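You operate a simulated robot arm through the tools that you are given. There is no shell and no other tool. Be economical: measure what you need, move in short steps, check, and stop when the job is done.

The job below is to be done with a simulated robot arm. You get a single attempt, and the scene is never put back.

Task
Take the teal jar and leave it on the white coaster.

Only the result counts: the job must be done as asked and must still hold three seconds after the hand-in. Knocking over, shifting, dropping, spilling or breaking anything else fails it.

Robot
A 6-joint arm with a two-finger parallel gripper, fixed in place. Base frame: the origin is at the foot of the arm, x ahead of it, y to its left, z up; the work surface is at about z = 0. Units: m, degrees, N and s.
With the tool pointing down near the work surface it reaches from about 0.18 to 0.46 m from the base axis. Its first joint turns from -70.0 to 70.0 degrees. Payload 1.9 kg.
The TCP is the grasp point between the finger pads, 0.023 m short of the fingertips. In the tool frame z runs along the fingers and y along their closing line. The gripper opens to 0.094 m. The fingers are 0.038 m wide and 0.01 m thick; the gripper's body (0.054 by 0.096 m) begins 0.039 m behind the TCP.
Orientation is told as [roll, pitch, yaw] about the base's x, y, z axes, in that order, counted from this pose: with the fingers straight down and closing along the base's y, the tool's x points along the base's -x, its y along +y and its z along -z.

Tools
- The arm moves only by the tool send_rows. Its argument "commands" is a list of rows, each a list of 4 numbers: the shift along the base's x, y, z in m, then the turn about the base's z in degrees. In form: [[tx, ty, tz, spin], ...]. A call has 1 to 12 rows; each row shifts and turns the commanded pose from where the row before left it. "hand" is the closure in counts, from 0 (fully open) to 255 (shut), set as the call begins (left out, the last holds). A row lasts 0.2 s, in which the tool goes at most 0.05 m and 8.6 degrees; a call with a longer step from one row to the next is refused whole, and so is a gripper value outside its range. Where a pose cannot be reached the arm comes as near as it can. A force on the tool above 40 N (or 10 N above the force at the start of the call, whichever is more), or a blocked arm, ends the call early, and 0.2 s more pass. Each finger travels about 0.108 m/s and halts on what it meets, pressing with about 28 N; the grip force reading is that of the motor and also rises with nothing between the fingers. The clock runs only during rows and for 0.2 s after the last one: add rows that do not move to give the fingers time. It gives the time, the measured TCP pose, the force on the tool (base axes), the opening and the grip force at its end, in the units of the frame above (readings bear some noise), and new pictures: "show" is both (left out), scene, wrist or none.
- Cameras (640 x 400 px; columns grow to the right, rows downward): "scene" is fixed at [0.0345, 0.295, 0.4448]; the picture's right is [-0.92, -0.40, 0.00], its down [-0.16, 0.35, -0.92] and it looks along [0.37, -0.84, -0.39] (base axes); focal length 308 px, centre (320, 200). "wrist" rides on the gripper at [0.086, 0.016, -0.075] in the tool frame; the picture's right is [-0.18, 0.98, 0.00], its down [-0.58, -0.11, -0.81] and it looks along [-0.79, -0.15, 0.59] (tool axes); focal length 243 px, centre (320, 200). There is no depth. A picture from a camera that has moved, and an enlarged one, comes with that camera's place and axes in the base frame and with its lens.
- enlarge(camera, box): a new picture of the part [left, top, right, bottom] of that camera's present view, enlarged. The clock stands still meanwhile.
- job_done(): hands the job in; it is judged then, once.

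Work in short steps. Places have to be worked out from the pictures, the camera data and where the tool is seen: move nearer, look again, correct. Check each grasp and each placing, and mend what went wrong. You have 90 turns and 170 pictures in all, those below and enlarged ones among them. Open the gripper and draw the arm clear of the work before you hand the job in, unless the task says otherwise; then end with one line.

The tools are called after ">>>" by a JSON object that holds its "name" and its "arguments". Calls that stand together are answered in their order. send_rows: Moves the arm, as the interface text tells. Its arguments: {"type":"object","properties":{"commands":{"type":"array"},"hand":{"type":"number"},"show":{"type":"string","enum":["both","scene","wrist","none"]}},"required":["commands"]} The other tools are called the same way: enlarge (camera, box) takes an enlarged picture of a part of a camera's view; job_done () hands the job in.

At the start:

```text
clock: 0.0
eef_pos: [0.1501, -0.2191, 0.3085]
orientation: [-0.1, 0.0, 0.0]
ft_force: [-0.3, 0.0, 0.0]
gripper_width: 0.094
finger_force: 0.2
```

scene: 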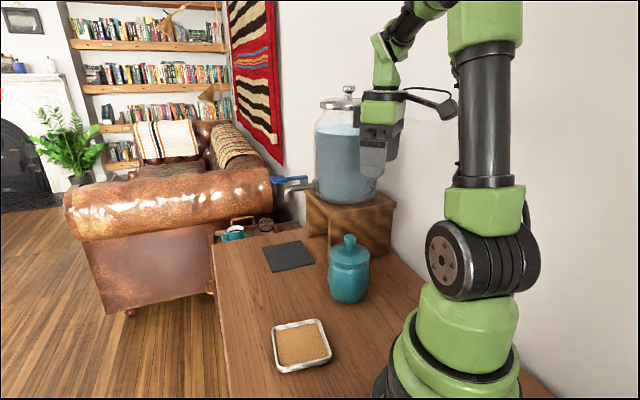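
wrist: 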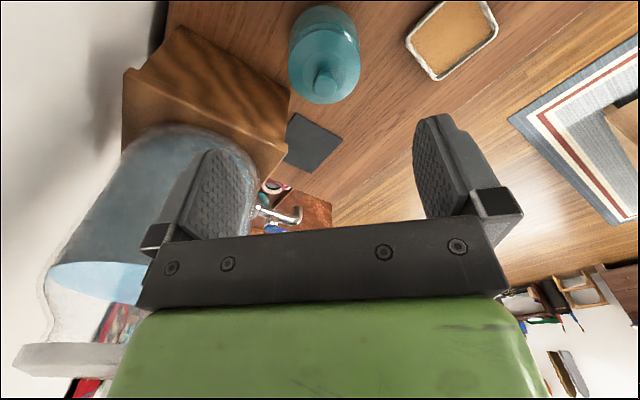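

The teal jar stands near the middle of the table; a dark square and a pale-rimmed tray are visible, so I enlarge to identify the white coaster.

>>> {"name": "enlarge", "arguments": {"camera": "scene", "box": [200, 200, 420, 390]}}

>>> {"name": "enlarge", "arguments": {"camera": "wrist", "box": [240, 0, 540, 240]}}

```text
2.11 times, centred on (310, 295) of scene
camera zoom: at [0.0345, 0.295, 0.4448], right [-0.92, -0.4, 0.0], down [-0.16, 0.35, -0.92], along [0.37, -0.84, -0.39], focal length 649 px, centre (341, 0)
```

zoom: 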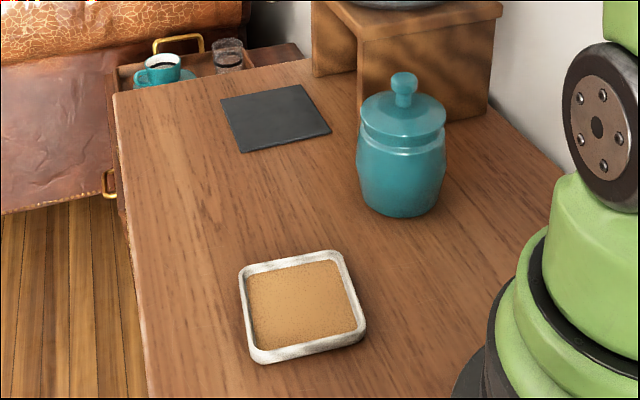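

```text
1.67 times, centred on (390, 120) of wrist
camera zoom: at [0.0646, -0.2017, 0.3821], right [0.18, 0.98, 0.0], down [0.58, -0.11, 0.81], along [0.79, -0.15, -0.59], focal length 404 px, centre (203, 333)
```

zoom: 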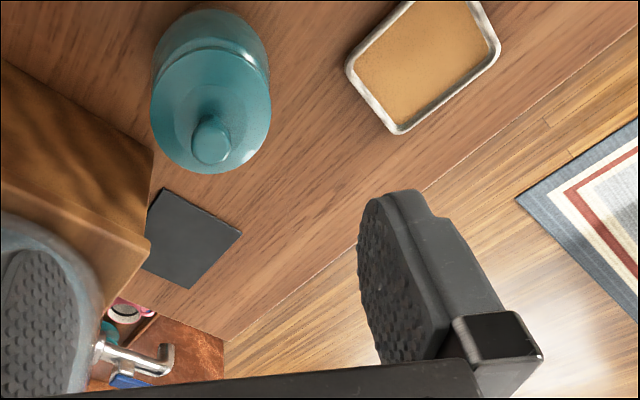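

The white-rimmed cork square at about (0.225, -0.057) is the white coaster; the jar is at about (0.187, -0.213), with its knob top near z=0.15. I move above the knob to z≈0.22 and look again.

>>> {"name": "send_rows", "arguments": {"commands": [[0.02, 0.003, -0.03, 0], [0.017, 0.002, -0.03, 0], [0, 0, -0.025, 0], [0, 0, 0, 0]], "hand": 0}}

```text
clock: 1.0
eef_pos: [0.1862, -0.2126, 0.2239]
orientation: [-0.2, 0.1, -0.2]
ft_force: [0.5, -0.1, 0.1]
gripper_width: 0.0941
finger_force: 0.2
camera wrist: at [0.1007, -0.1957, 0.2975], right [0.19, 0.98, 0.0], down [0.58, -0.11, 0.81], along [0.79, -0.15, -0.59], focal length 243 px, centre (320, 200)
```

scene: 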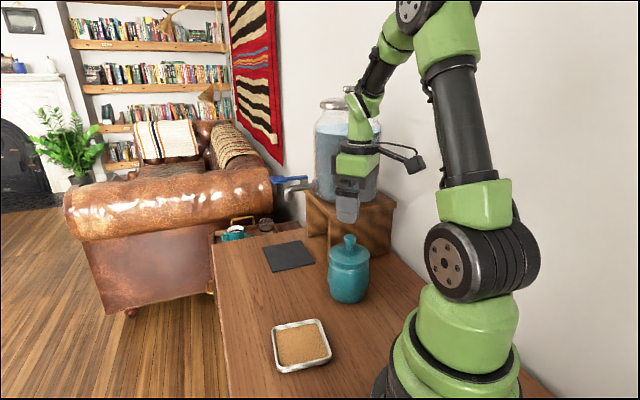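
wrist: 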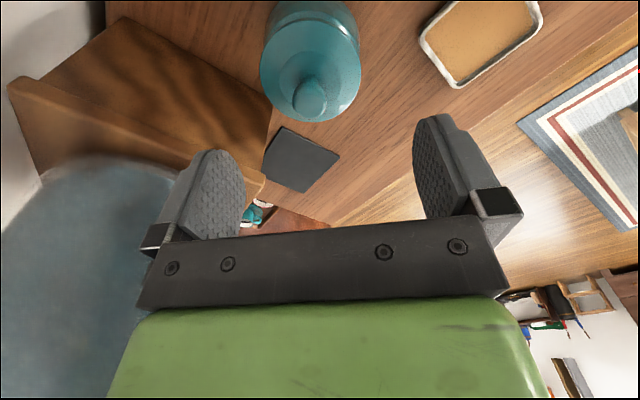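

The knob sits nearly under the TCP (about x 0.187, y -0.217). I lower to z≈0.18 and look closely at the alignment.

>>> {"name": "send_rows", "arguments": {"commands": [[0, -0.004, -0.02, 0], [0, 0, -0.02, 0], [0, 0, 0, 0]], "show": "wrist"}}

>>> {"name": "enlarge", "arguments": {"camera": "scene", "box": [290, 170, 410, 310]}}

```text
clock: 1.8
eef_pos: [0.1875, -0.2182, 0.1828]
orientation: [-0.1, 0.1, -0.1]
ft_force: [0.3, -0.3, -1.7]
gripper_width: 0.0942
finger_force: 0.1
camera wrist: at [0.102, -0.2002, 0.2562], right [0.19, 0.98, 0.0], down [0.58, -0.11, 0.81], along [0.79, -0.15, -0.59], focal length 243 px, centre (320, 200)
```

wrist: 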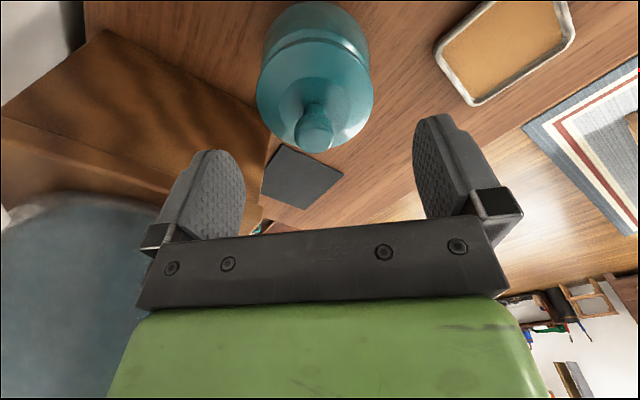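

```text
2.86 times, centred on (350, 240) of scene
camera zoom: at [0.0345, 0.295, 0.4448], right [-0.92, -0.4, 0.0], down [-0.16, 0.35, -0.92], along [0.37, -0.84, -0.39], focal length 881 px, centre (234, 86)
```

zoom: 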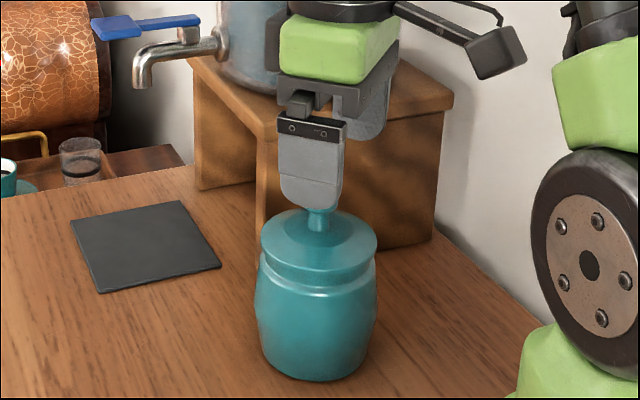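

Scene and wrist differ slightly: knob x lies between 0.187 and 0.198. I shift +5 mm in x, -2 mm in y and lower so the fingers flank the knob, watching the force.

>>> {"name": "send_rows", "arguments": {"commands": [[0.005, -0.001, -0.008, 0], [0, 0, -0.01, 0], [0, 0, -0.008, 0], [0, 0, 0, 0]], "show": "wrist"}}

>>> {"name": "enlarge", "arguments": {"camera": "scene", "box": [290, 170, 410, 310]}}

>>> {"name": "enlarge", "arguments": {"camera": "wrist", "box": [180, 60, 500, 260]}}

```text
clock: 2.8
eef_pos: [0.1915, -0.2195, 0.1579]
orientation: [-0.1, 0.0, -0.2]
ft_force: [0.5, -0.1, -1.3]
gripper_width: 0.0941
finger_force: 0.0
camera wrist: at [0.1064, -0.2012, 0.2306], right [0.19, 0.98, 0.0], down [0.58, -0.11, 0.81], along [0.79, -0.15, -0.59], focal length 243 px, centre (320, 200)
```

wrist: 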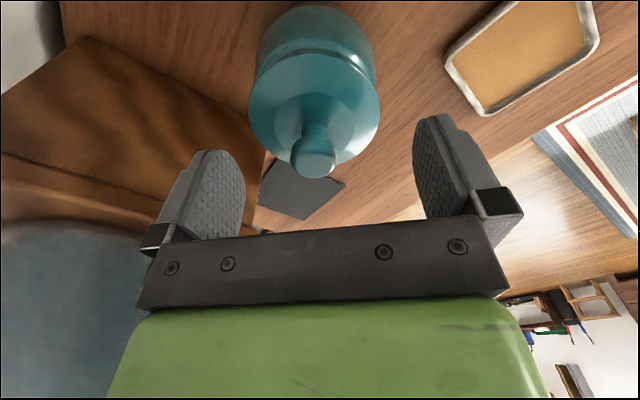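

```text
2.86 times, centred on (350, 240) of scene
camera zoom: at [0.0345, 0.295, 0.4448], right [-0.92, -0.4, 0.0], down [-0.16, 0.35, -0.92], along [0.37, -0.84, -0.39], focal length 881 px, centre (234, 86)
```

zoom: 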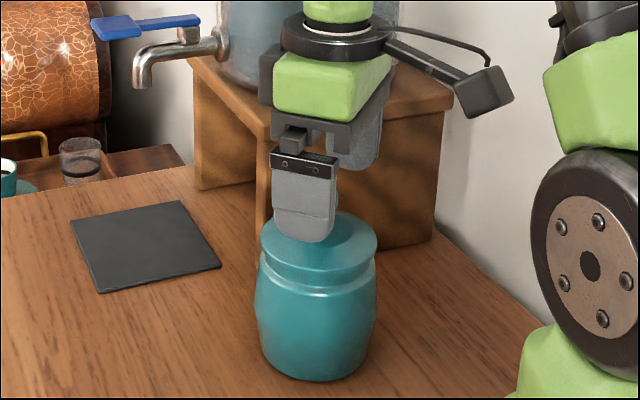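

```text
2.00 times, centred on (340, 160) of wrist
camera zoom: at [0.1064, -0.2012, 0.2306], right [0.19, 0.98, 0.0], down [0.58, -0.11, 0.81], along [0.79, -0.15, -0.59], focal length 485 px, centre (280, 280)
```

zoom: 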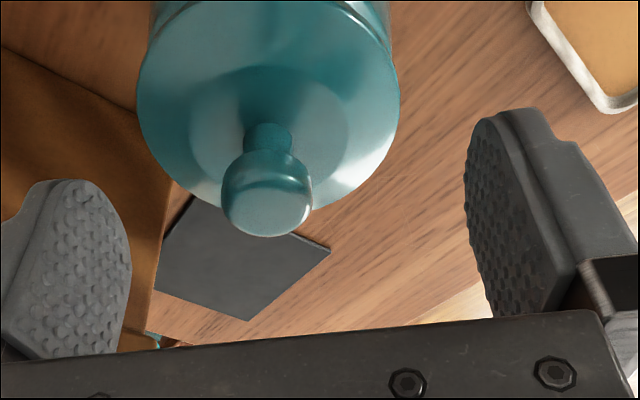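

Fingers flank the knob; it is about 3 mm toward -y of the mid-line and the fit in x is good. I shift by that, go down 9 mm and close slowly enough to check.

>>> {"name": "send_rows", "arguments": {"commands": [[0, -0.003, -0.005, 0], [0, 0, -0.004, 0], [0, 0, 0, 0]], "show": "none"}}

>>> {"name": "send_rows", "arguments": {"commands": [[0, 0, 0, 0], [0, 0, 0, 0], [0, 0, 0, 0], [0, 0, 0, 0], [0, 0, 0, 0]], "hand": 255}}

```text
clock: 3.6
eef_pos: [0.1911, -0.2231, 0.1479]
orientation: [-0.1, 0.0, -0.1]
ft_force: [-0.4, -0.7, 0.7]
gripper_width: 0.0939
finger_force: 0.1
```

```text
clock: 4.8
eef_pos: [0.1924, -0.2224, 0.1482]
orientation: [-0.2, -0.1, 0.0]
ft_force: [0.1, -0.1, 0.2]
gripper_width: 0.0239
finger_force: 28.3
camera wrist: at [0.1063, -0.2053, 0.2219], right [0.18, 0.98, 0.0], down [0.58, -0.11, 0.81], along [0.79, -0.15, -0.59], focal length 243 px, centre (320, 200)
```

scene: 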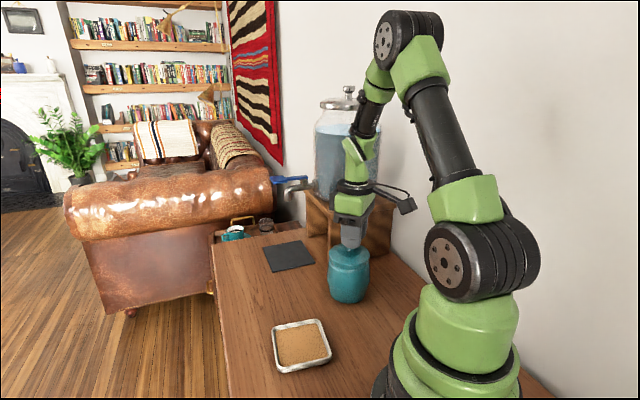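
wrist: 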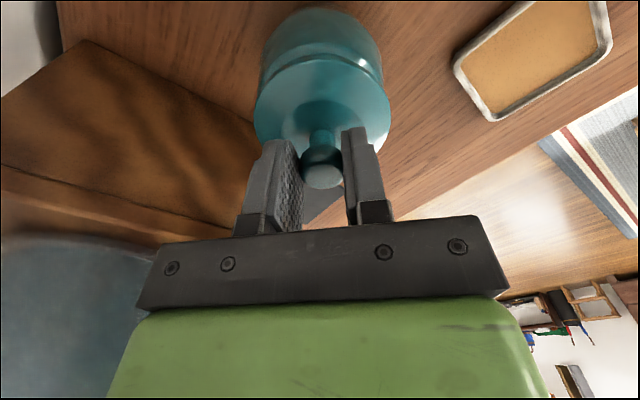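

The knob is held (opening 24 mm, 28 N). I lift a centimetre to test whether the whole jar comes along, or only the lid.

>>> {"name": "send_rows", "arguments": {"commands": [[0, 0, 0.005, 0], [0, 0, 0.005, 0], [0, 0, 0, 0], [0, 0, 0, 0]], "show": "wrist"}}

>>> {"name": "enlarge", "arguments": {"camera": "scene", "box": [290, 190, 410, 330]}}

```text
clock: 5.8
eef_pos: [0.1924, -0.2228, 0.1591]
orientation: [-0.2, -0.1, 0.1]
ft_force: [-0.6, 1.0, 0.2]
gripper_width: 0.0238
finger_force: 27.6
camera wrist: at [0.1062, -0.2054, 0.2319], right [0.18, 0.98, 0.0], down [0.58, -0.11, 0.81], along [0.79, -0.15, -0.59], focal length 243 px, centre (320, 200)
```

wrist: 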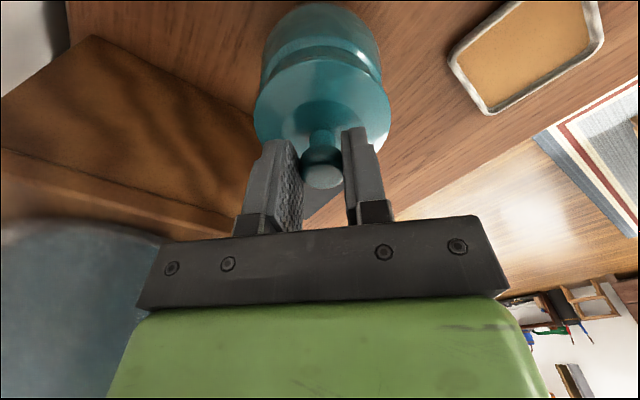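

```text
2.86 times, centred on (350, 260) of scene
camera zoom: at [0.0345, 0.295, 0.4448], right [-0.92, -0.4, 0.0], down [-0.16, 0.35, -0.92], along [0.37, -0.84, -0.39], focal length 881 px, centre (234, 29)
```

zoom: 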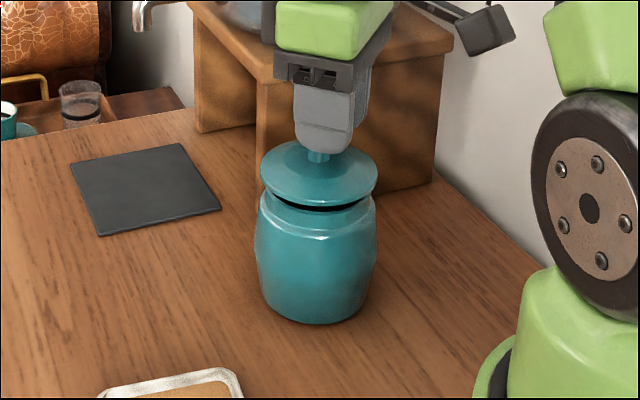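

The black gap shows that only the lid came up: it is loose and the body stayed put. The palm leaves no room to grip the body with the lid on, so I'll park the lid on free table at about (0.32, -0.165), move the body, then put the lid back.

>>> {"name": "send_rows", "arguments": {"commands": [[0, 0, 0.015, 0], [0, 0, 0.02, 0], [0, 0, 0.015, 0], [0.03, 0.013, 0, 0], [0.035, 0.016, 0, 0], [0.035, 0.016, 0, 0], [0.028, 0.013, 0, 0], [0, 0, 0, 0], [0, 0, 0, 0]]}}

```text
clock: 7.8
eef_pos: [0.3182, -0.162, 0.2091]
orientation: [-0.1, 0.0, -0.1]
ft_force: [0.5, 0.4, -0.7]
gripper_width: 0.0238
finger_force: 27.6
camera wrist: at [0.2327, -0.1451, 0.2827], right [0.18, 0.98, 0.0], down [0.58, -0.11, 0.81], along [0.79, -0.15, -0.59], focal length 243 px, centre (320, 200)
```

scene: 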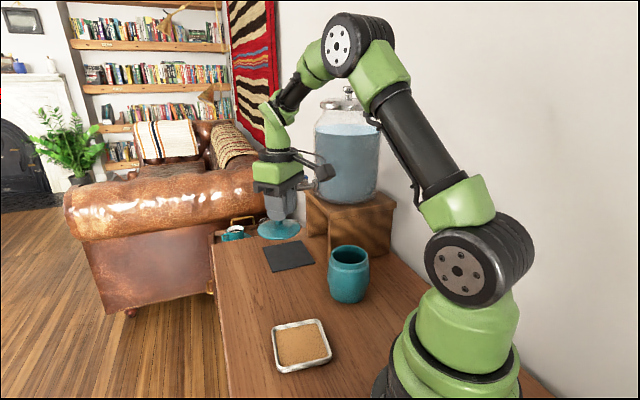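
wrist: 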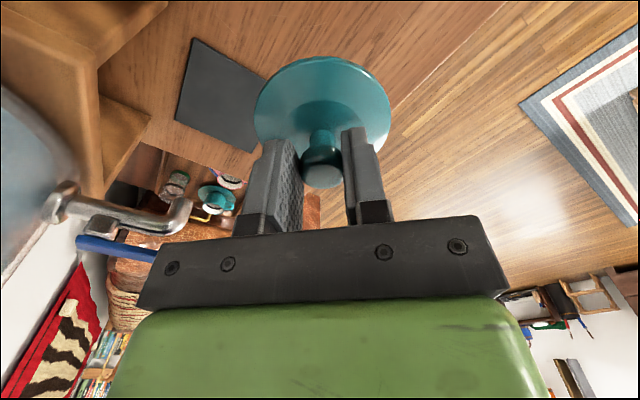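

The lid hangs level and the body stands open. I lower the lid straight down to z≈0.085 over the clear table and check.

>>> {"name": "send_rows", "arguments": {"commands": [[0, 0, -0.035, 0], [0, 0, -0.035, 0], [0, 0, -0.035, 0], [0, 0, -0.019, 0], [0, 0, 0, 0]]}}

>>> {"name": "enlarge", "arguments": {"camera": "scene", "box": [210, 190, 410, 380]}}

```text
clock: 9.0
eef_pos: [0.3181, -0.1639, 0.087]
orientation: [-0.1, 0.0, -0.2]
ft_force: [0.2, -0.2, -0.3]
gripper_width: 0.0238
finger_force: 27.6
camera wrist: at [0.2328, -0.146, 0.1599], right [0.19, 0.98, 0.0], down [0.58, -0.11, 0.81], along [0.79, -0.15, -0.59], focal length 243 px, centre (320, 200)
```

scene: 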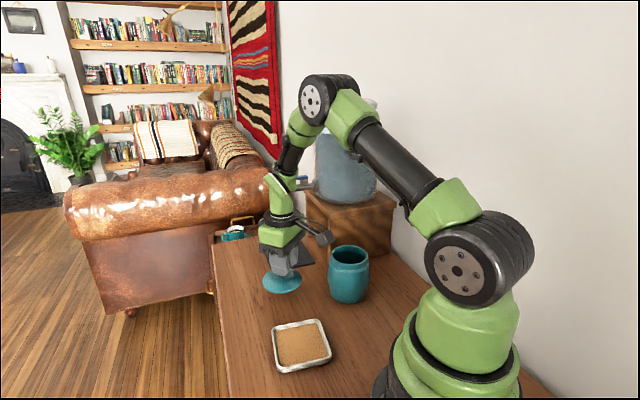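
wrist: 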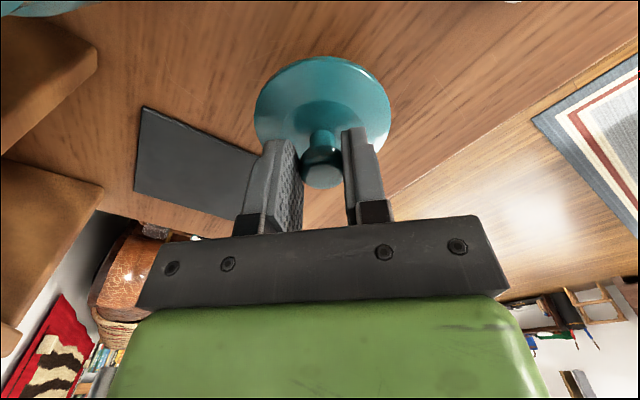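

```text
2.11 times, centred on (310, 285) of scene
camera zoom: at [0.0345, 0.295, 0.4448], right [-0.92, -0.4, 0.0], down [-0.16, 0.35, -0.92], along [0.37, -0.84, -0.39], focal length 649 px, centre (341, 21)
```

zoom: 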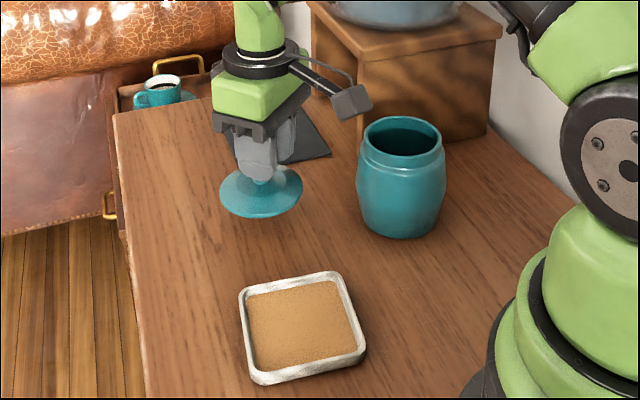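

Lid hovers about 2-3 cm above clear table. I lower it in small steps, watching for contact.

>>> {"name": "send_rows", "arguments": {"commands": [[0, 0, -0.006, 0], [0, 0, -0.006, 0], [0, 0, 0, 0]], "show": "none"}}

>>> {"name": "send_rows", "arguments": {"commands": [[0, 0, -0.003, 0], [0, 0, -0.003, 0], [0, 0, 0, 0]], "show": "none"}}

>>> {"name": "enlarge", "arguments": {"camera": "scene", "box": [230, 230, 350, 310]}}

```text
clock: 9.8
eef_pos: [0.3186, -0.1644, 0.0739]
orientation: [-0.1, 0.0, -0.1]
ft_force: [0.4, 0.7, -0.8]
gripper_width: 0.024
finger_force: 28.0
```

```text
clock: 10.6
eef_pos: [0.32, -0.1643, 0.0664]
orientation: [-0.1, 0.0, 0.0]
ft_force: [0.1, 0.4, -0.4]
gripper_width: 0.024
finger_force: 28.1
```

```text
5.00 times, centred on (290, 270) of scene
camera zoom: at [0.0345, 0.295, 0.4448], right [-0.92, -0.4, 0.0], down [-0.16, 0.35, -0.92], along [0.37, -0.84, -0.39], focal length 1542 px, centre (470, -150)
```

zoom: 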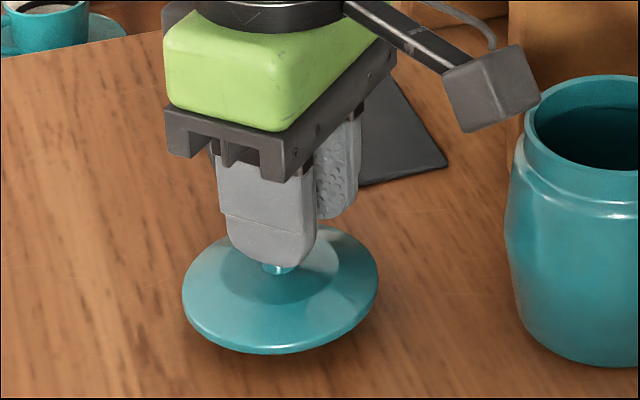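

Still slightly above the table with no contact force; I keep lowering in 2 mm steps.

>>> {"name": "send_rows", "arguments": {"commands": [[0, 0, -0.002, 0], [0, 0, -0.002, 0], [0, 0, 0, 0]], "show": "none"}}

>>> {"name": "send_rows", "arguments": {"commands": [[0, 0, -0.002, 0], [0, 0, 0, 0]], "show": "none"}}

>>> {"name": "enlarge", "arguments": {"camera": "scene", "box": [230, 230, 350, 310]}}

```text
clock: 11.4
eef_pos: [0.3199, -0.1644, 0.063]
orientation: [-0.1, 0.0, 0.0]
ft_force: [0.8, -0.7, -0.3]
gripper_width: 0.0238
finger_force: 28.3
```

```text
clock: 12.0
eef_pos: [0.3221, -0.1638, 0.0597]
orientation: [0.0, 0.0, 0.0]
ft_force: [-0.6, -0.5, -0.6]
gripper_width: 0.0238
finger_force: 27.7
```

```text
5.00 times, centred on (290, 270) of scene
camera zoom: at [0.0345, 0.295, 0.4448], right [-0.92, -0.4, 0.0], down [-0.16, 0.35, -0.92], along [0.37, -0.84, -0.39], focal length 1542 px, centre (470, -150)
```

zoom: 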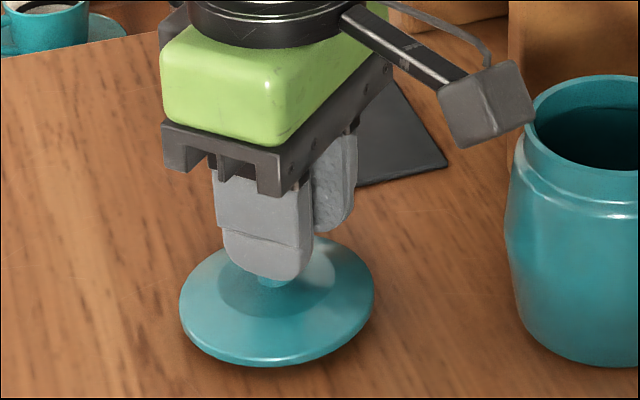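

The shadow is closing in but there is no contact yet; continuing in 2 mm steps.

>>> {"name": "send_rows", "arguments": {"commands": [[0, 0, -0.002, 0], [0, 0, 0, 0]], "show": "none"}}

>>> {"name": "send_rows", "arguments": {"commands": [[0, 0, -0.002, 0], [0, 0, 0, 0]], "show": "none"}}

>>> {"name": "send_rows", "arguments": {"commands": [[0, 0, -0.0015, 0], [0, 0, 0, 0]], "show": "none"}}

>>> {"name": "enlarge", "arguments": {"camera": "scene", "box": [230, 230, 350, 310]}}

```text
clock: 12.6
eef_pos: [0.3218, -0.1643, 0.0589]
orientation: [-0.1, 0.0, -0.1]
ft_force: [-2.2, 2.2, 5.9]
gripper_width: 0.0239
finger_force: 28.7
```

```text
clock: 13.2
eef_pos: [0.3224, -0.1646, 0.0577]
orientation: [-0.2, -0.3, 0.0]
ft_force: [-3.5, 2.0, 24.2]
gripper_width: 0.024
finger_force: 28.7
```

```text
clock: 13.8
eef_pos: [0.3226, -0.1645, 0.0569]
orientation: [-0.1, -0.2, 0.0]
ft_force: [6.8, 6.3, 21.6]
gripper_width: 0.0237
finger_force: 28.1
```

```text
5.00 times, centred on (290, 270) of scene
camera zoom: at [0.0344, 0.295, 0.4448], right [-0.92, -0.4, 0.0], down [-0.16, 0.35, -0.92], along [0.37, -0.84, -0.39], focal length 1542 px, centre (470, -150)
```

zoom: 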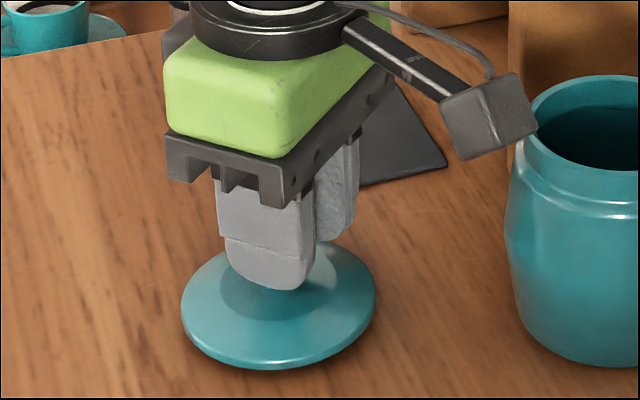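

The lid is on the table (contact at TCP z≈0.059, so its underside sits 0.059 below the grip). I ease the pressing off, then open.

>>> {"name": "send_rows", "arguments": {"commands": [[0, 0, 0.0035, 0], [0, 0, 0, 0]], "show": "none"}}

>>> {"name": "send_rows", "arguments": {"commands": [[0, 0, 0, 0], [0, 0, 0, 0], [0, 0, 0, 0]], "hand": 0, "show": "wrist"}}

```text
clock: 14.4
eef_pos: [0.3198, -0.1637, 0.0573]
orientation: [0.0, 0.1, -0.1]
ft_force: [-0.6, 0.0, -0.8]
gripper_width: 0.0239
finger_force: 28.0
```

```text
clock: 15.2
eef_pos: [0.319, -0.1647, 0.0594]
orientation: [-0.1, 0.0, 0.0]
ft_force: [-0.7, 0.1, 0.4]
gripper_width: 0.094
finger_force: 0.0
camera wrist: at [0.2344, -0.147, 0.1316], right [0.18, 0.98, 0.0], down [0.58, -0.11, 0.81], along [0.79, -0.15, -0.59], focal length 243 px, centre (320, 200)
```

wrist: 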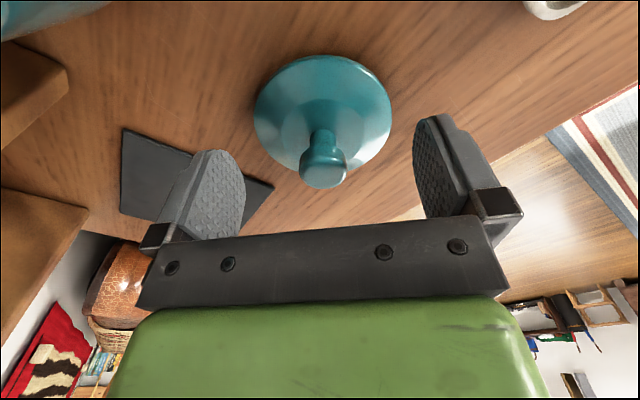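

Lid stands released on the table. Comparing lid outline with the TCP, its axis is about 7 mm ahead of the TCP in x, so the jar axis should be at about (0.199, -0.2225). I rise and go above the open body.

>>> {"name": "send_rows", "arguments": {"commands": [[0, 0, 0.04, 0], [0, 0, 0.04, 0], [0, 0, 0.03, 0], [-0.03, -0.014, 0, 0], [-0.03, -0.015, 0, 0], [-0.03, -0.015, 0, 0], [-0.03, -0.014, 0, 0], [0, 0, -0.02, 0], [0, 0, -0.02, 0], [0, 0, 0, 0]]}}

>>> {"name": "enlarge", "arguments": {"camera": "scene", "box": [290, 190, 410, 310]}}

```text
clock: 17.4
eef_pos: [0.1996, -0.2225, 0.1289]
orientation: [0.1, 0.1, 0.1]
ft_force: [0.3, 0.8, 0.3]
gripper_width: 0.094
finger_force: 0.1
camera wrist: at [0.1132, -0.2049, 0.202], right [0.18, 0.98, 0.0], down [0.58, -0.11, 0.81], along [0.79, -0.15, -0.59], focal length 243 px, centre (320, 200)
```

scene: 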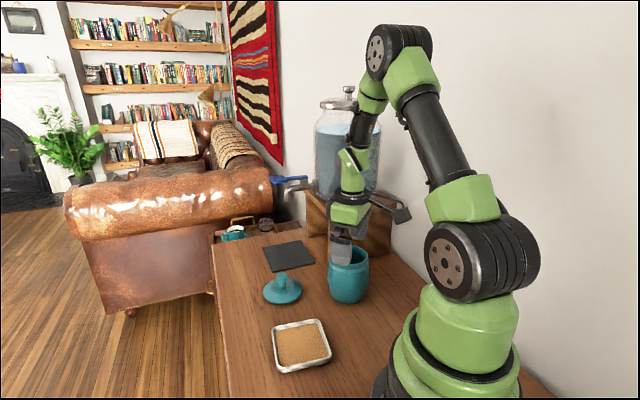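
wrist: 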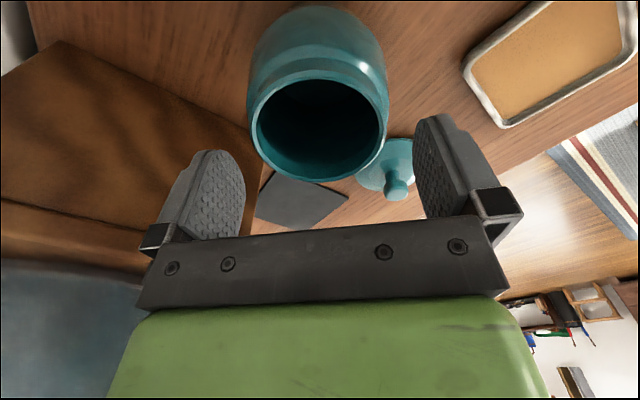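

```text
3.33 times, centred on (350, 250) of scene
camera zoom: at [0.0345, 0.295, 0.4448], right [-0.92, -0.4, 0.0], down [-0.16, 0.35, -0.92], along [0.37, -0.84, -0.39], focal length 1028 px, centre (220, 33)
```

zoom: 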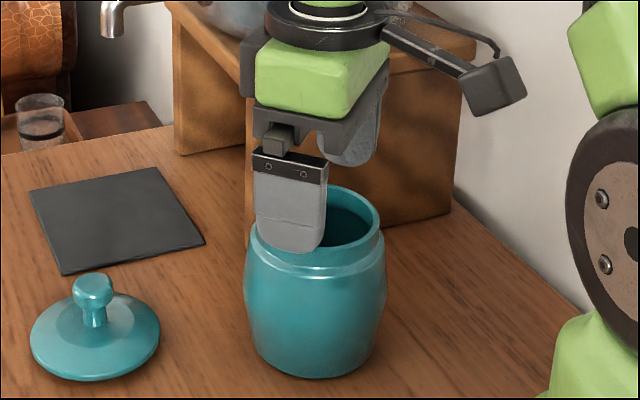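

The rim centre appears ~3 mm further in +x and ~1.5 mm toward -y; rim about 79 mm across, so ~7 mm clearance per side. I correct and descend gently around the rim band.

>>> {"name": "send_rows", "arguments": {"commands": [[0.003, -0.0015, -0.006, 0], [0, 0, -0.008, 0], [0, 0, -0.008, 0], [0, 0, 0, 0]]}}

>>> {"name": "enlarge", "arguments": {"camera": "wrist", "box": [160, 60, 500, 270]}}

```text
clock: 18.4
eef_pos: [0.2024, -0.2247, 0.1065]
orientation: [-0.1, 0.1, 0.0]
ft_force: [0.0, -0.4, -0.8]
gripper_width: 0.0941
finger_force: 0.0
camera wrist: at [0.1173, -0.2065, 0.1802], right [0.18, 0.98, 0.0], down [0.58, -0.11, 0.81], along [0.79, -0.15, -0.59], focal length 243 px, centre (320, 200)
```

scene: 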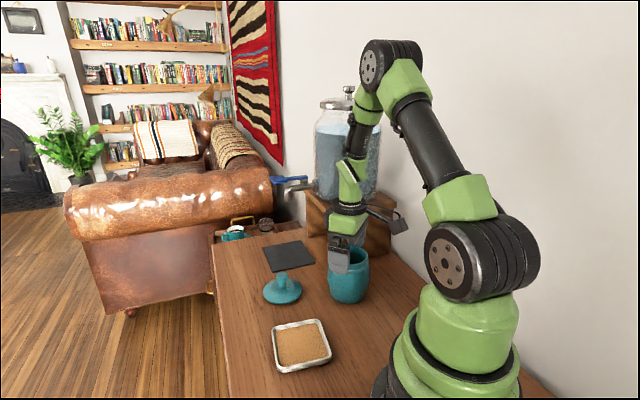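
wrist: 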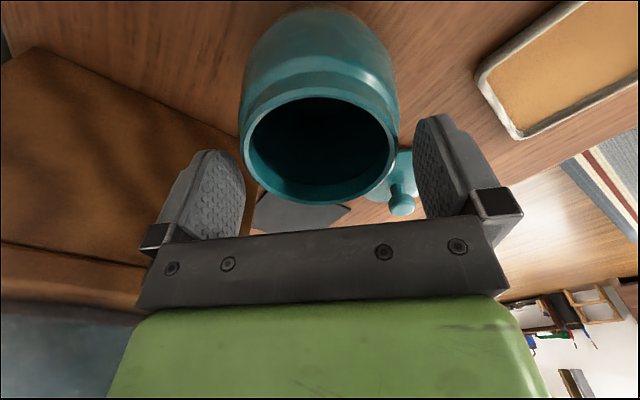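

```text
1.88 times, centred on (330, 165) of wrist
camera zoom: at [0.1173, -0.2065, 0.1802], right [0.18, 0.98, 0.0], down [0.58, -0.11, 0.81], along [0.79, -0.15, -0.59], focal length 457 px, centre (301, 266)
```

zoom: 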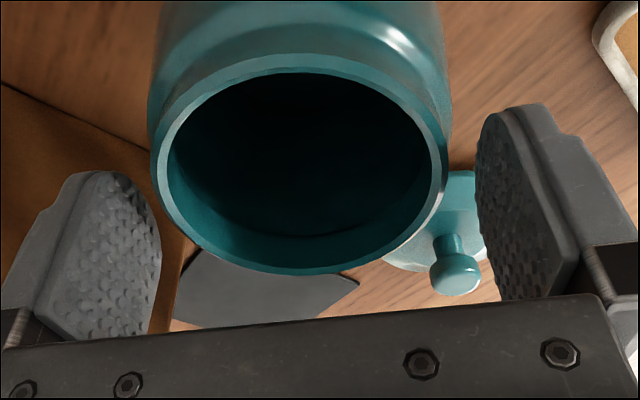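

Tips are just at rim height and the jar reads ~2 mm toward -y of centre. I correct that and descend 18 mm, watching force.

>>> {"name": "send_rows", "arguments": {"commands": [[0.001, -0.002, 0, 0], [0, 0, -0.006, 0], [0, 0, -0.006, 0], [0, 0, -0.006, 0], [0, 0, 0, 0]]}}

>>> {"name": "enlarge", "arguments": {"camera": "scene", "box": [290, 190, 410, 310]}}

```text
clock: 19.6
eef_pos: [0.2033, -0.2253, 0.09]
orientation: [-0.1, 0.0, -0.1]
ft_force: [0.0, -0.4, -0.2]
gripper_width: 0.094
finger_force: 0.0
camera wrist: at [0.1183, -0.2085, 0.1632], right [0.19, 0.98, 0.0], down [0.58, -0.11, 0.81], along [0.79, -0.15, -0.59], focal length 243 px, centre (320, 200)
```

scene: 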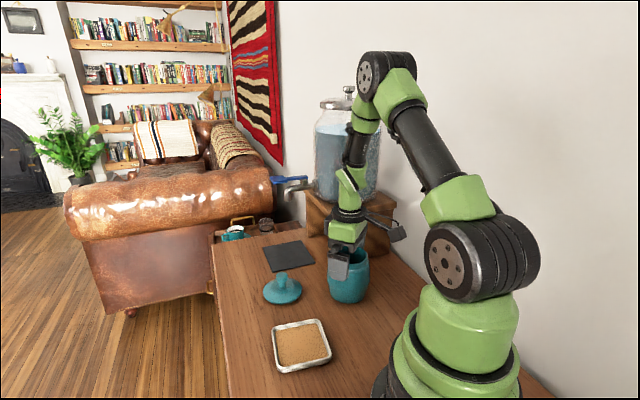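
wrist: 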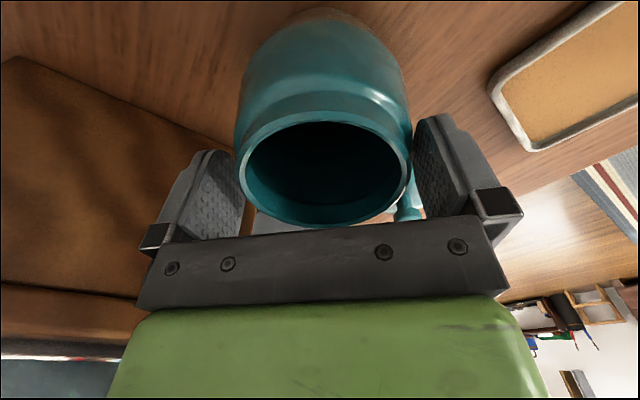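

```text
3.33 times, centred on (350, 250) of scene
camera zoom: at [0.0345, 0.295, 0.4448], right [-0.92, -0.4, 0.0], down [-0.16, 0.35, -0.92], along [0.37, -0.84, -0.39], focal length 1028 px, centre (220, 33)
```

zoom: 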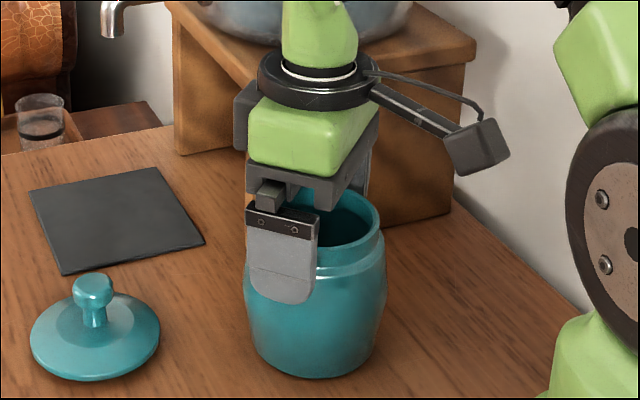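

Both fingers flank the neck with no contact and jar mid-way. Closing on the body.

>>> {"name": "send_rows", "arguments": {"commands": [[0, 0, 0, 0], [0, 0, 0, 0], [0, 0, 0, 0], [0, 0, 0, 0]], "hand": 255}}

```text
clock: 20.6
eef_pos: [0.2031, -0.2262, 0.0894]
orientation: [-0.1, 0.0, 0.0]
ft_force: [-0.1, 0.1, -0.3]
gripper_width: 0.0871
finger_force: 28.0
camera wrist: at [0.1183, -0.2085, 0.1633], right [0.18, 0.98, 0.0], down [0.58, -0.11, 0.81], along [0.79, -0.15, -0.59], focal length 243 px, centre (320, 200)
```

scene: 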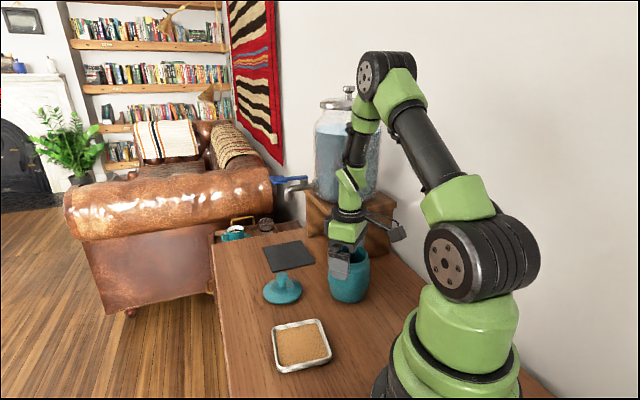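
wrist: 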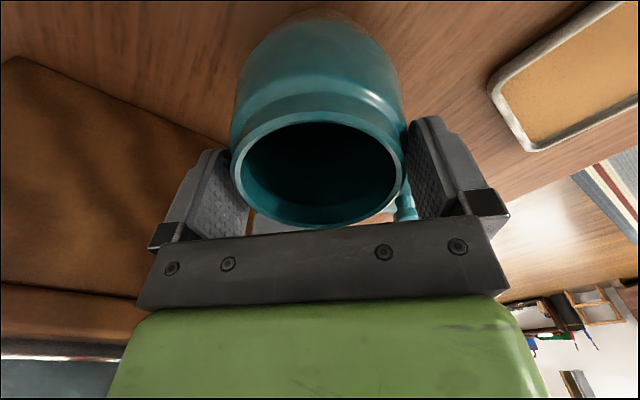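

Gripped at 87 mm opening, on the shoulder. I test with a 1 cm lift and check level and seating.

>>> {"name": "send_rows", "arguments": {"commands": [[0, 0, 0.004, 0], [0, 0, 0.003, 0], [0, 0, 0.003, 0], [0, 0, 0, 0], [0, 0, 0, 0]], "show": "wrist"}}

>>> {"name": "enlarge", "arguments": {"camera": "scene", "box": [290, 190, 410, 310]}}

```text
clock: 21.8
eef_pos: [0.2043, -0.226, 0.0982]
orientation: [-0.1, 0.0, 0.0]
ft_force: [0.9, 1.0, -2.4]
gripper_width: 0.0869
finger_force: 28.0
camera wrist: at [0.1185, -0.2079, 0.1721], right [0.18, 0.98, 0.0], down [0.58, -0.11, 0.81], along [0.79, -0.15, -0.59], focal length 243 px, centre (320, 200)
```

wrist: 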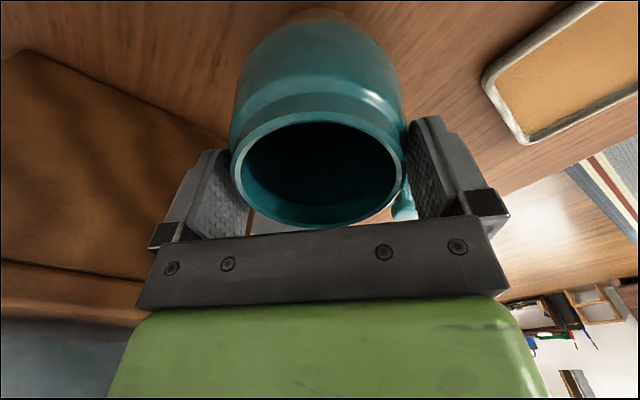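

```text
3.33 times, centred on (350, 250) of scene
camera zoom: at [0.0345, 0.295, 0.4448], right [-0.92, -0.4, 0.0], down [-0.16, 0.35, -0.92], along [0.37, -0.84, -0.39], focal length 1028 px, centre (220, 33)
```

zoom: 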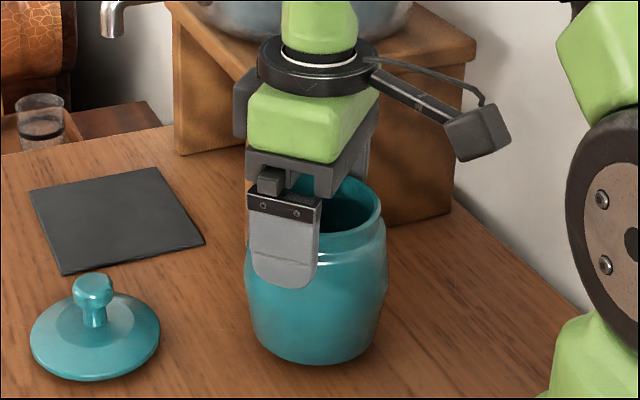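

The body is held level and clear of the table (2.4 N weight). I lift 35 mm more and carry it over the coaster.

>>> {"name": "send_rows", "arguments": {"commands": [[0, 0, 0.015, 0], [0, 0, 0.02, 0], [0.004, 0.025, 0, 0], [0.005, 0.03, 0, 0], [0.005, 0.035, 0, 0], [0.005, 0.035, 0, 0], [0.004, 0.03, 0, 0], [0.003, 0.016, 0, 0], [0, 0, 0, 0], [0, 0, 0, 0]]}}

>>> {"name": "enlarge", "arguments": {"camera": "scene", "box": [220, 220, 400, 390]}}

```text
clock: 24.0
eef_pos: [0.229, -0.0557, 0.1314]
orientation: [-0.1, 0.0, -0.1]
ft_force: [-1.1, -0.4, -2.5]
gripper_width: 0.0871
finger_force: 27.9
camera wrist: at [0.1431, -0.0369, 0.2047], right [0.19, 0.98, 0.0], down [0.58, -0.11, 0.81], along [0.79, -0.15, -0.59], focal length 243 px, centre (320, 200)
```

scene: 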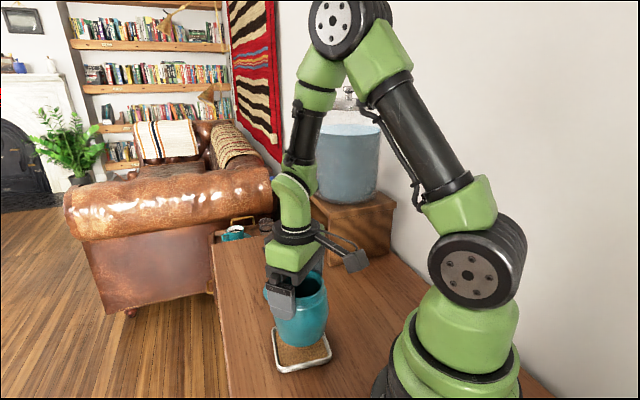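
wrist: 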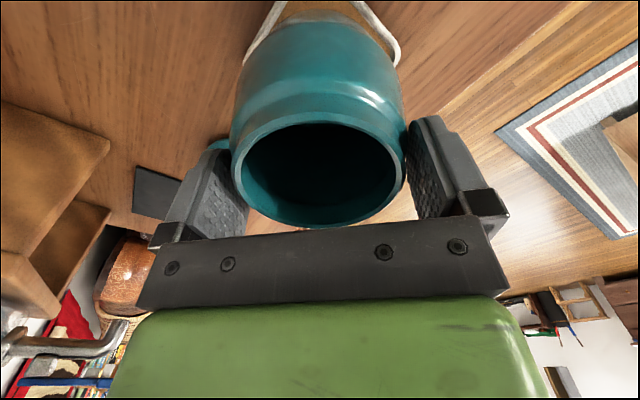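

```text
2.35 times, centred on (310, 305) of scene
camera zoom: at [0.0345, 0.295, 0.4448], right [-0.92, -0.4, 0.0], down [-0.16, 0.35, -0.92], along [0.37, -0.84, -0.39], focal length 726 px, centre (344, -47)
```

zoom: 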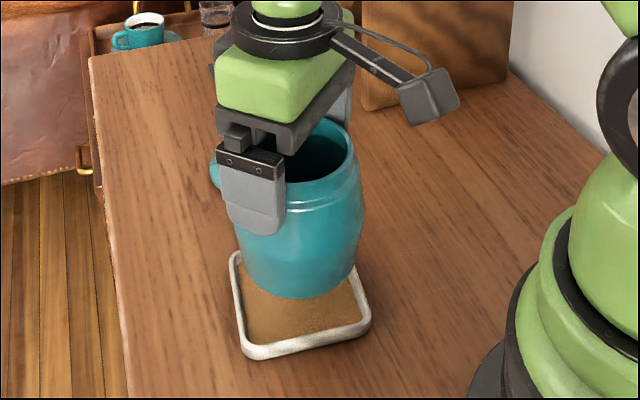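

Jar hangs above the coaster; I estimate it should go ~4 mm +x and ~3 mm -y. I apply that, lower to ~1.5 cm above the coaster, and look closely.

>>> {"name": "send_rows", "arguments": {"commands": [[0.004, -0.003, -0.008, 0], [0, 0, -0.01, 0], [0, 0, -0.007, 0], [0, 0, 0, 0], [0, 0, 0, 0]], "show": "wrist"}}

>>> {"name": "enlarge", "arguments": {"camera": "scene", "box": [250, 290, 350, 390]}}

```text
clock: 25.2
eef_pos: [0.2341, -0.0573, 0.1079]
orientation: [0.0, 0.0, 0.0]
ft_force: [-0.6, 0.0, -2.6]
gripper_width: 0.087
finger_force: 27.8
camera wrist: at [0.1475, -0.0398, 0.1817], right [0.18, 0.98, 0.0], down [0.58, -0.11, 0.81], along [0.79, -0.15, -0.59], focal length 243 px, centre (320, 200)
```

wrist: 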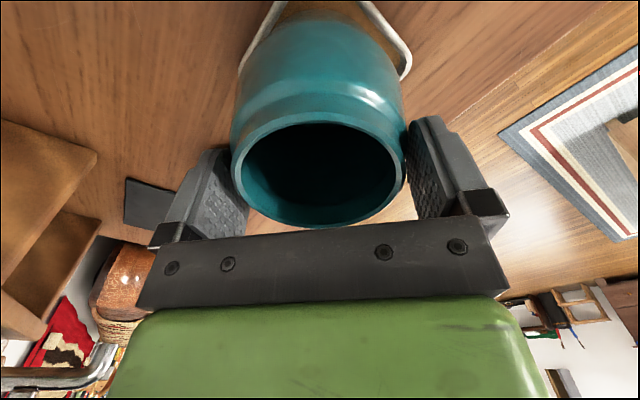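

```text
4.00 times, centred on (300, 340) of scene
camera zoom: at [0.0345, 0.295, 0.4448], right [-0.92, -0.4, 0.0], down [-0.16, 0.35, -0.92], along [0.37, -0.84, -0.39], focal length 1234 px, centre (400, -360)
```

zoom: 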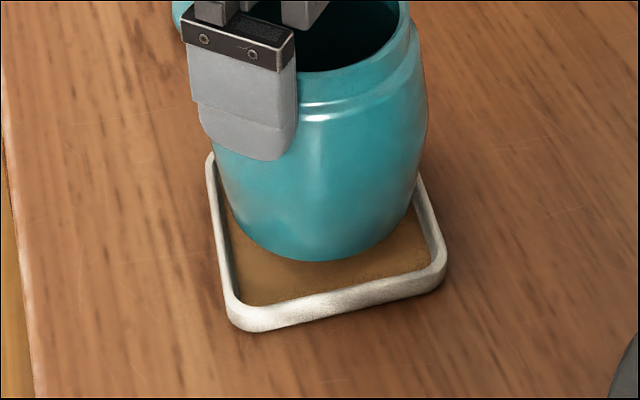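

The jar is almost centred; a ~2 mm correction (-x, slightly -y) then I lower in small steps until contact.

>>> {"name": "send_rows", "arguments": {"commands": [[-0.002, -0.001, -0.003, 0], [0, 0, -0.003, 0], [0, 0, 0, 0]], "show": "none"}}

>>> {"name": "enlarge", "arguments": {"camera": "scene", "box": [250, 290, 350, 390]}}

```text
clock: 26.0
eef_pos: [0.2328, -0.0587, 0.1026]
orientation: [-0.1, -0.1, -0.1]
ft_force: [-0.1, 2.5, 7.8]
gripper_width: 0.0868
finger_force: 28.0
```

```text
4.00 times, centred on (300, 340) of scene
camera zoom: at [0.0345, 0.295, 0.4448], right [-0.92, -0.4, 0.0], down [-0.16, 0.35, -0.92], along [0.37, -0.84, -0.39], focal length 1234 px, centre (400, -360)
```

zoom: 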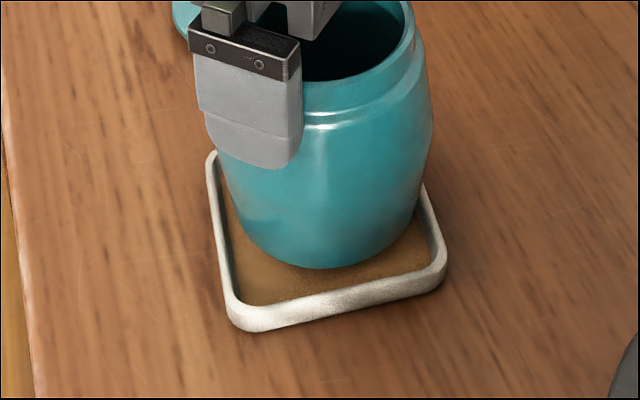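

Contact at TCP z≈0.103 (about 10 N), a little earlier than I expected. I look closer to see whether it rests on cork or catches the rim.

>>> {"name": "enlarge", "arguments": {"camera": "scene", "box": [295, 325, 365, 375]}}

>>> {"name": "enlarge", "arguments": {"camera": "wrist", "box": [220, 0, 430, 130]}}

>>> {"name": "enlarge", "arguments": {"camera": "scene", "box": [265, 320, 335, 375]}}

```text
8.00 times, centred on (330, 350) of scene
camera zoom: at [0.0345, 0.295, 0.4448], right [-0.92, -0.4, 0.0], down [-0.16, 0.35, -0.92], along [0.37, -0.84, -0.39], focal length 2468 px, centre (240, -1000)
```

zoom: 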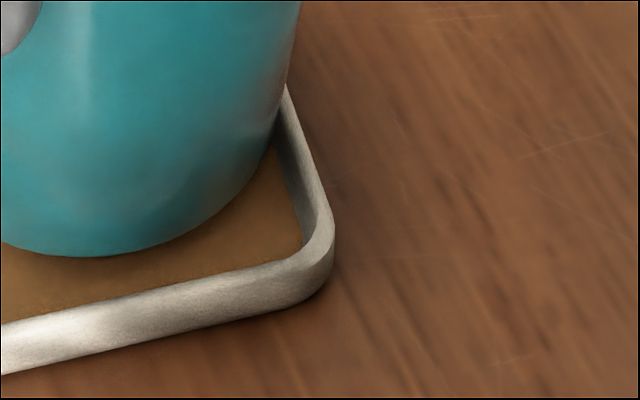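

```text
3.05 times, centred on (325, 65) of wrist
camera zoom: at [0.1463, -0.0418, 0.1759], right [0.18, 0.98, 0.0], down [0.58, -0.11, 0.81], along [0.79, -0.15, -0.59], focal length 739 px, centre (305, 611)
```

zoom: 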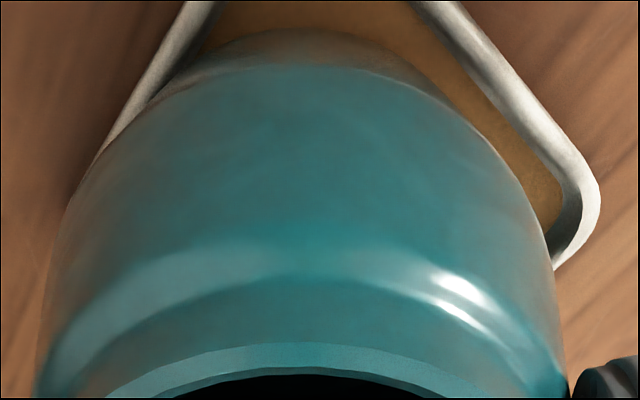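

```text
7.27 times, centred on (300, 348) of scene
camera zoom: at [0.0345, 0.295, 0.4448], right [-0.92, -0.4, 0.0], down [-0.16, 0.35, -0.92], along [0.37, -0.84, -0.39], focal length 2243 px, centre (466, -873)
```

zoom: 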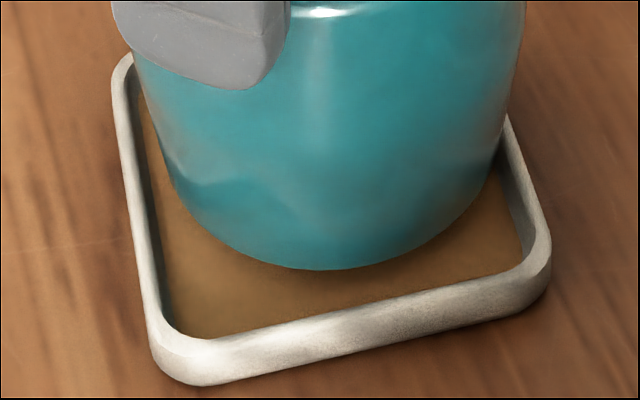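

The front gap (~11 mm) is much bigger than the sides, so the jar is catching the rear rim. I raise 6 mm, shift ~4 mm toward the front edge, and lower again.

>>> {"name": "send_rows", "arguments": {"commands": [[0, 0, 0.006, 0], [-0.002, 0.004, 0, 0], [0, 0, 0, 0], [0, 0, -0.003, 0], [0, 0, -0.003, 0], [0, 0, 0, 0]], "show": "none"}}

>>> {"name": "enlarge", "arguments": {"camera": "scene", "box": [265, 320, 335, 375]}}

>>> {"name": "enlarge", "arguments": {"camera": "wrist", "box": [220, 0, 430, 130]}}

```text
clock: 27.4
eef_pos: [0.2305, -0.0556, 0.1022]
orientation: [0.0, 0.0, -0.1]
ft_force: [-0.3, 0.3, 2.5]
gripper_width: 0.0866
finger_force: 28.0
```

```text
7.27 times, centred on (300, 348) of scene
camera zoom: at [0.0345, 0.295, 0.4448], right [-0.92, -0.4, 0.0], down [-0.16, 0.35, -0.92], along [0.37, -0.84, -0.39], focal length 2243 px, centre (466, -873)
```

zoom: 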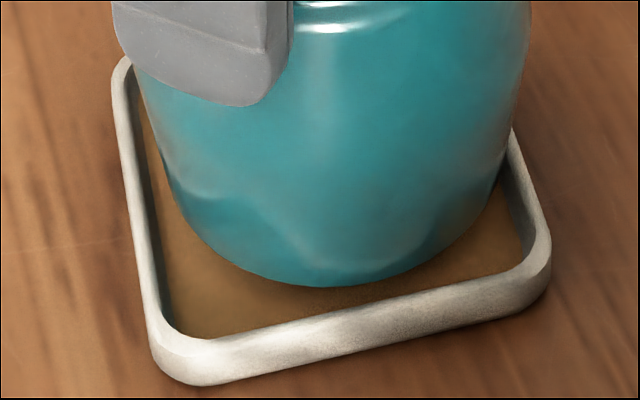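

```text
3.05 times, centred on (325, 65) of wrist
camera zoom: at [0.1437, -0.0381, 0.176], right [0.19, 0.98, 0.0], down [0.58, -0.11, 0.81], along [0.79, -0.15, -0.59], focal length 739 px, centre (305, 611)
```

zoom: 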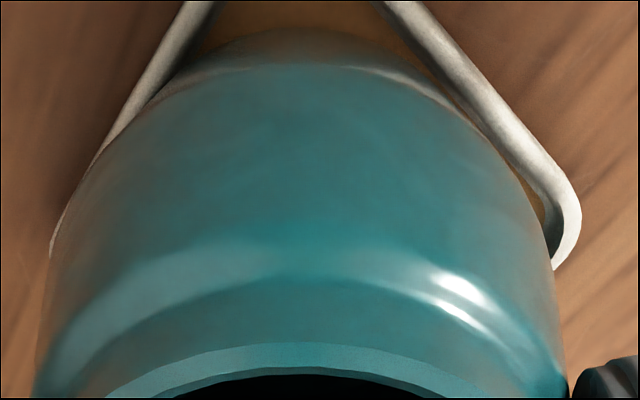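

Now well centred with no sideways force, and contact is purely vertical. I lower 2 mm more to see whether it is firm seating.

>>> {"name": "send_rows", "arguments": {"commands": [[0, 0, -0.001, 0], [0, 0, -0.001, 0], [0, 0, 0, 0]], "show": "none"}}

>>> {"name": "enlarge", "arguments": {"camera": "scene", "box": [265, 320, 335, 375]}}

```text
clock: 28.2
eef_pos: [0.2298, -0.0543, 0.1018]
orientation: [-0.2, -0.2, 0.1]
ft_force: [5.2, 1.1, 12.1]
gripper_width: 0.0855
finger_force: 28.0
```

```text
7.27 times, centred on (300, 348) of scene
camera zoom: at [0.0345, 0.295, 0.4448], right [-0.92, -0.4, 0.0], down [-0.16, 0.35, -0.92], along [0.37, -0.84, -0.39], focal length 2243 px, centre (466, -873)
```

zoom: 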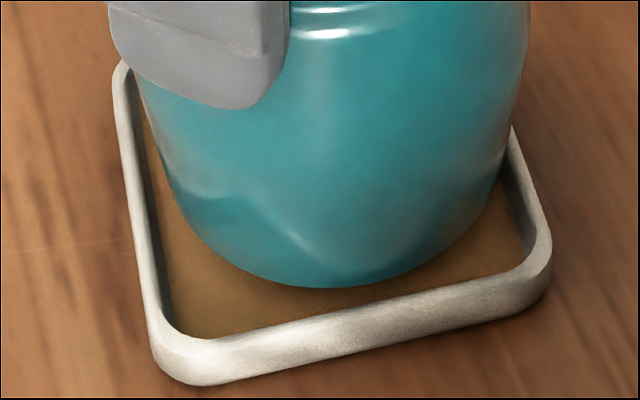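

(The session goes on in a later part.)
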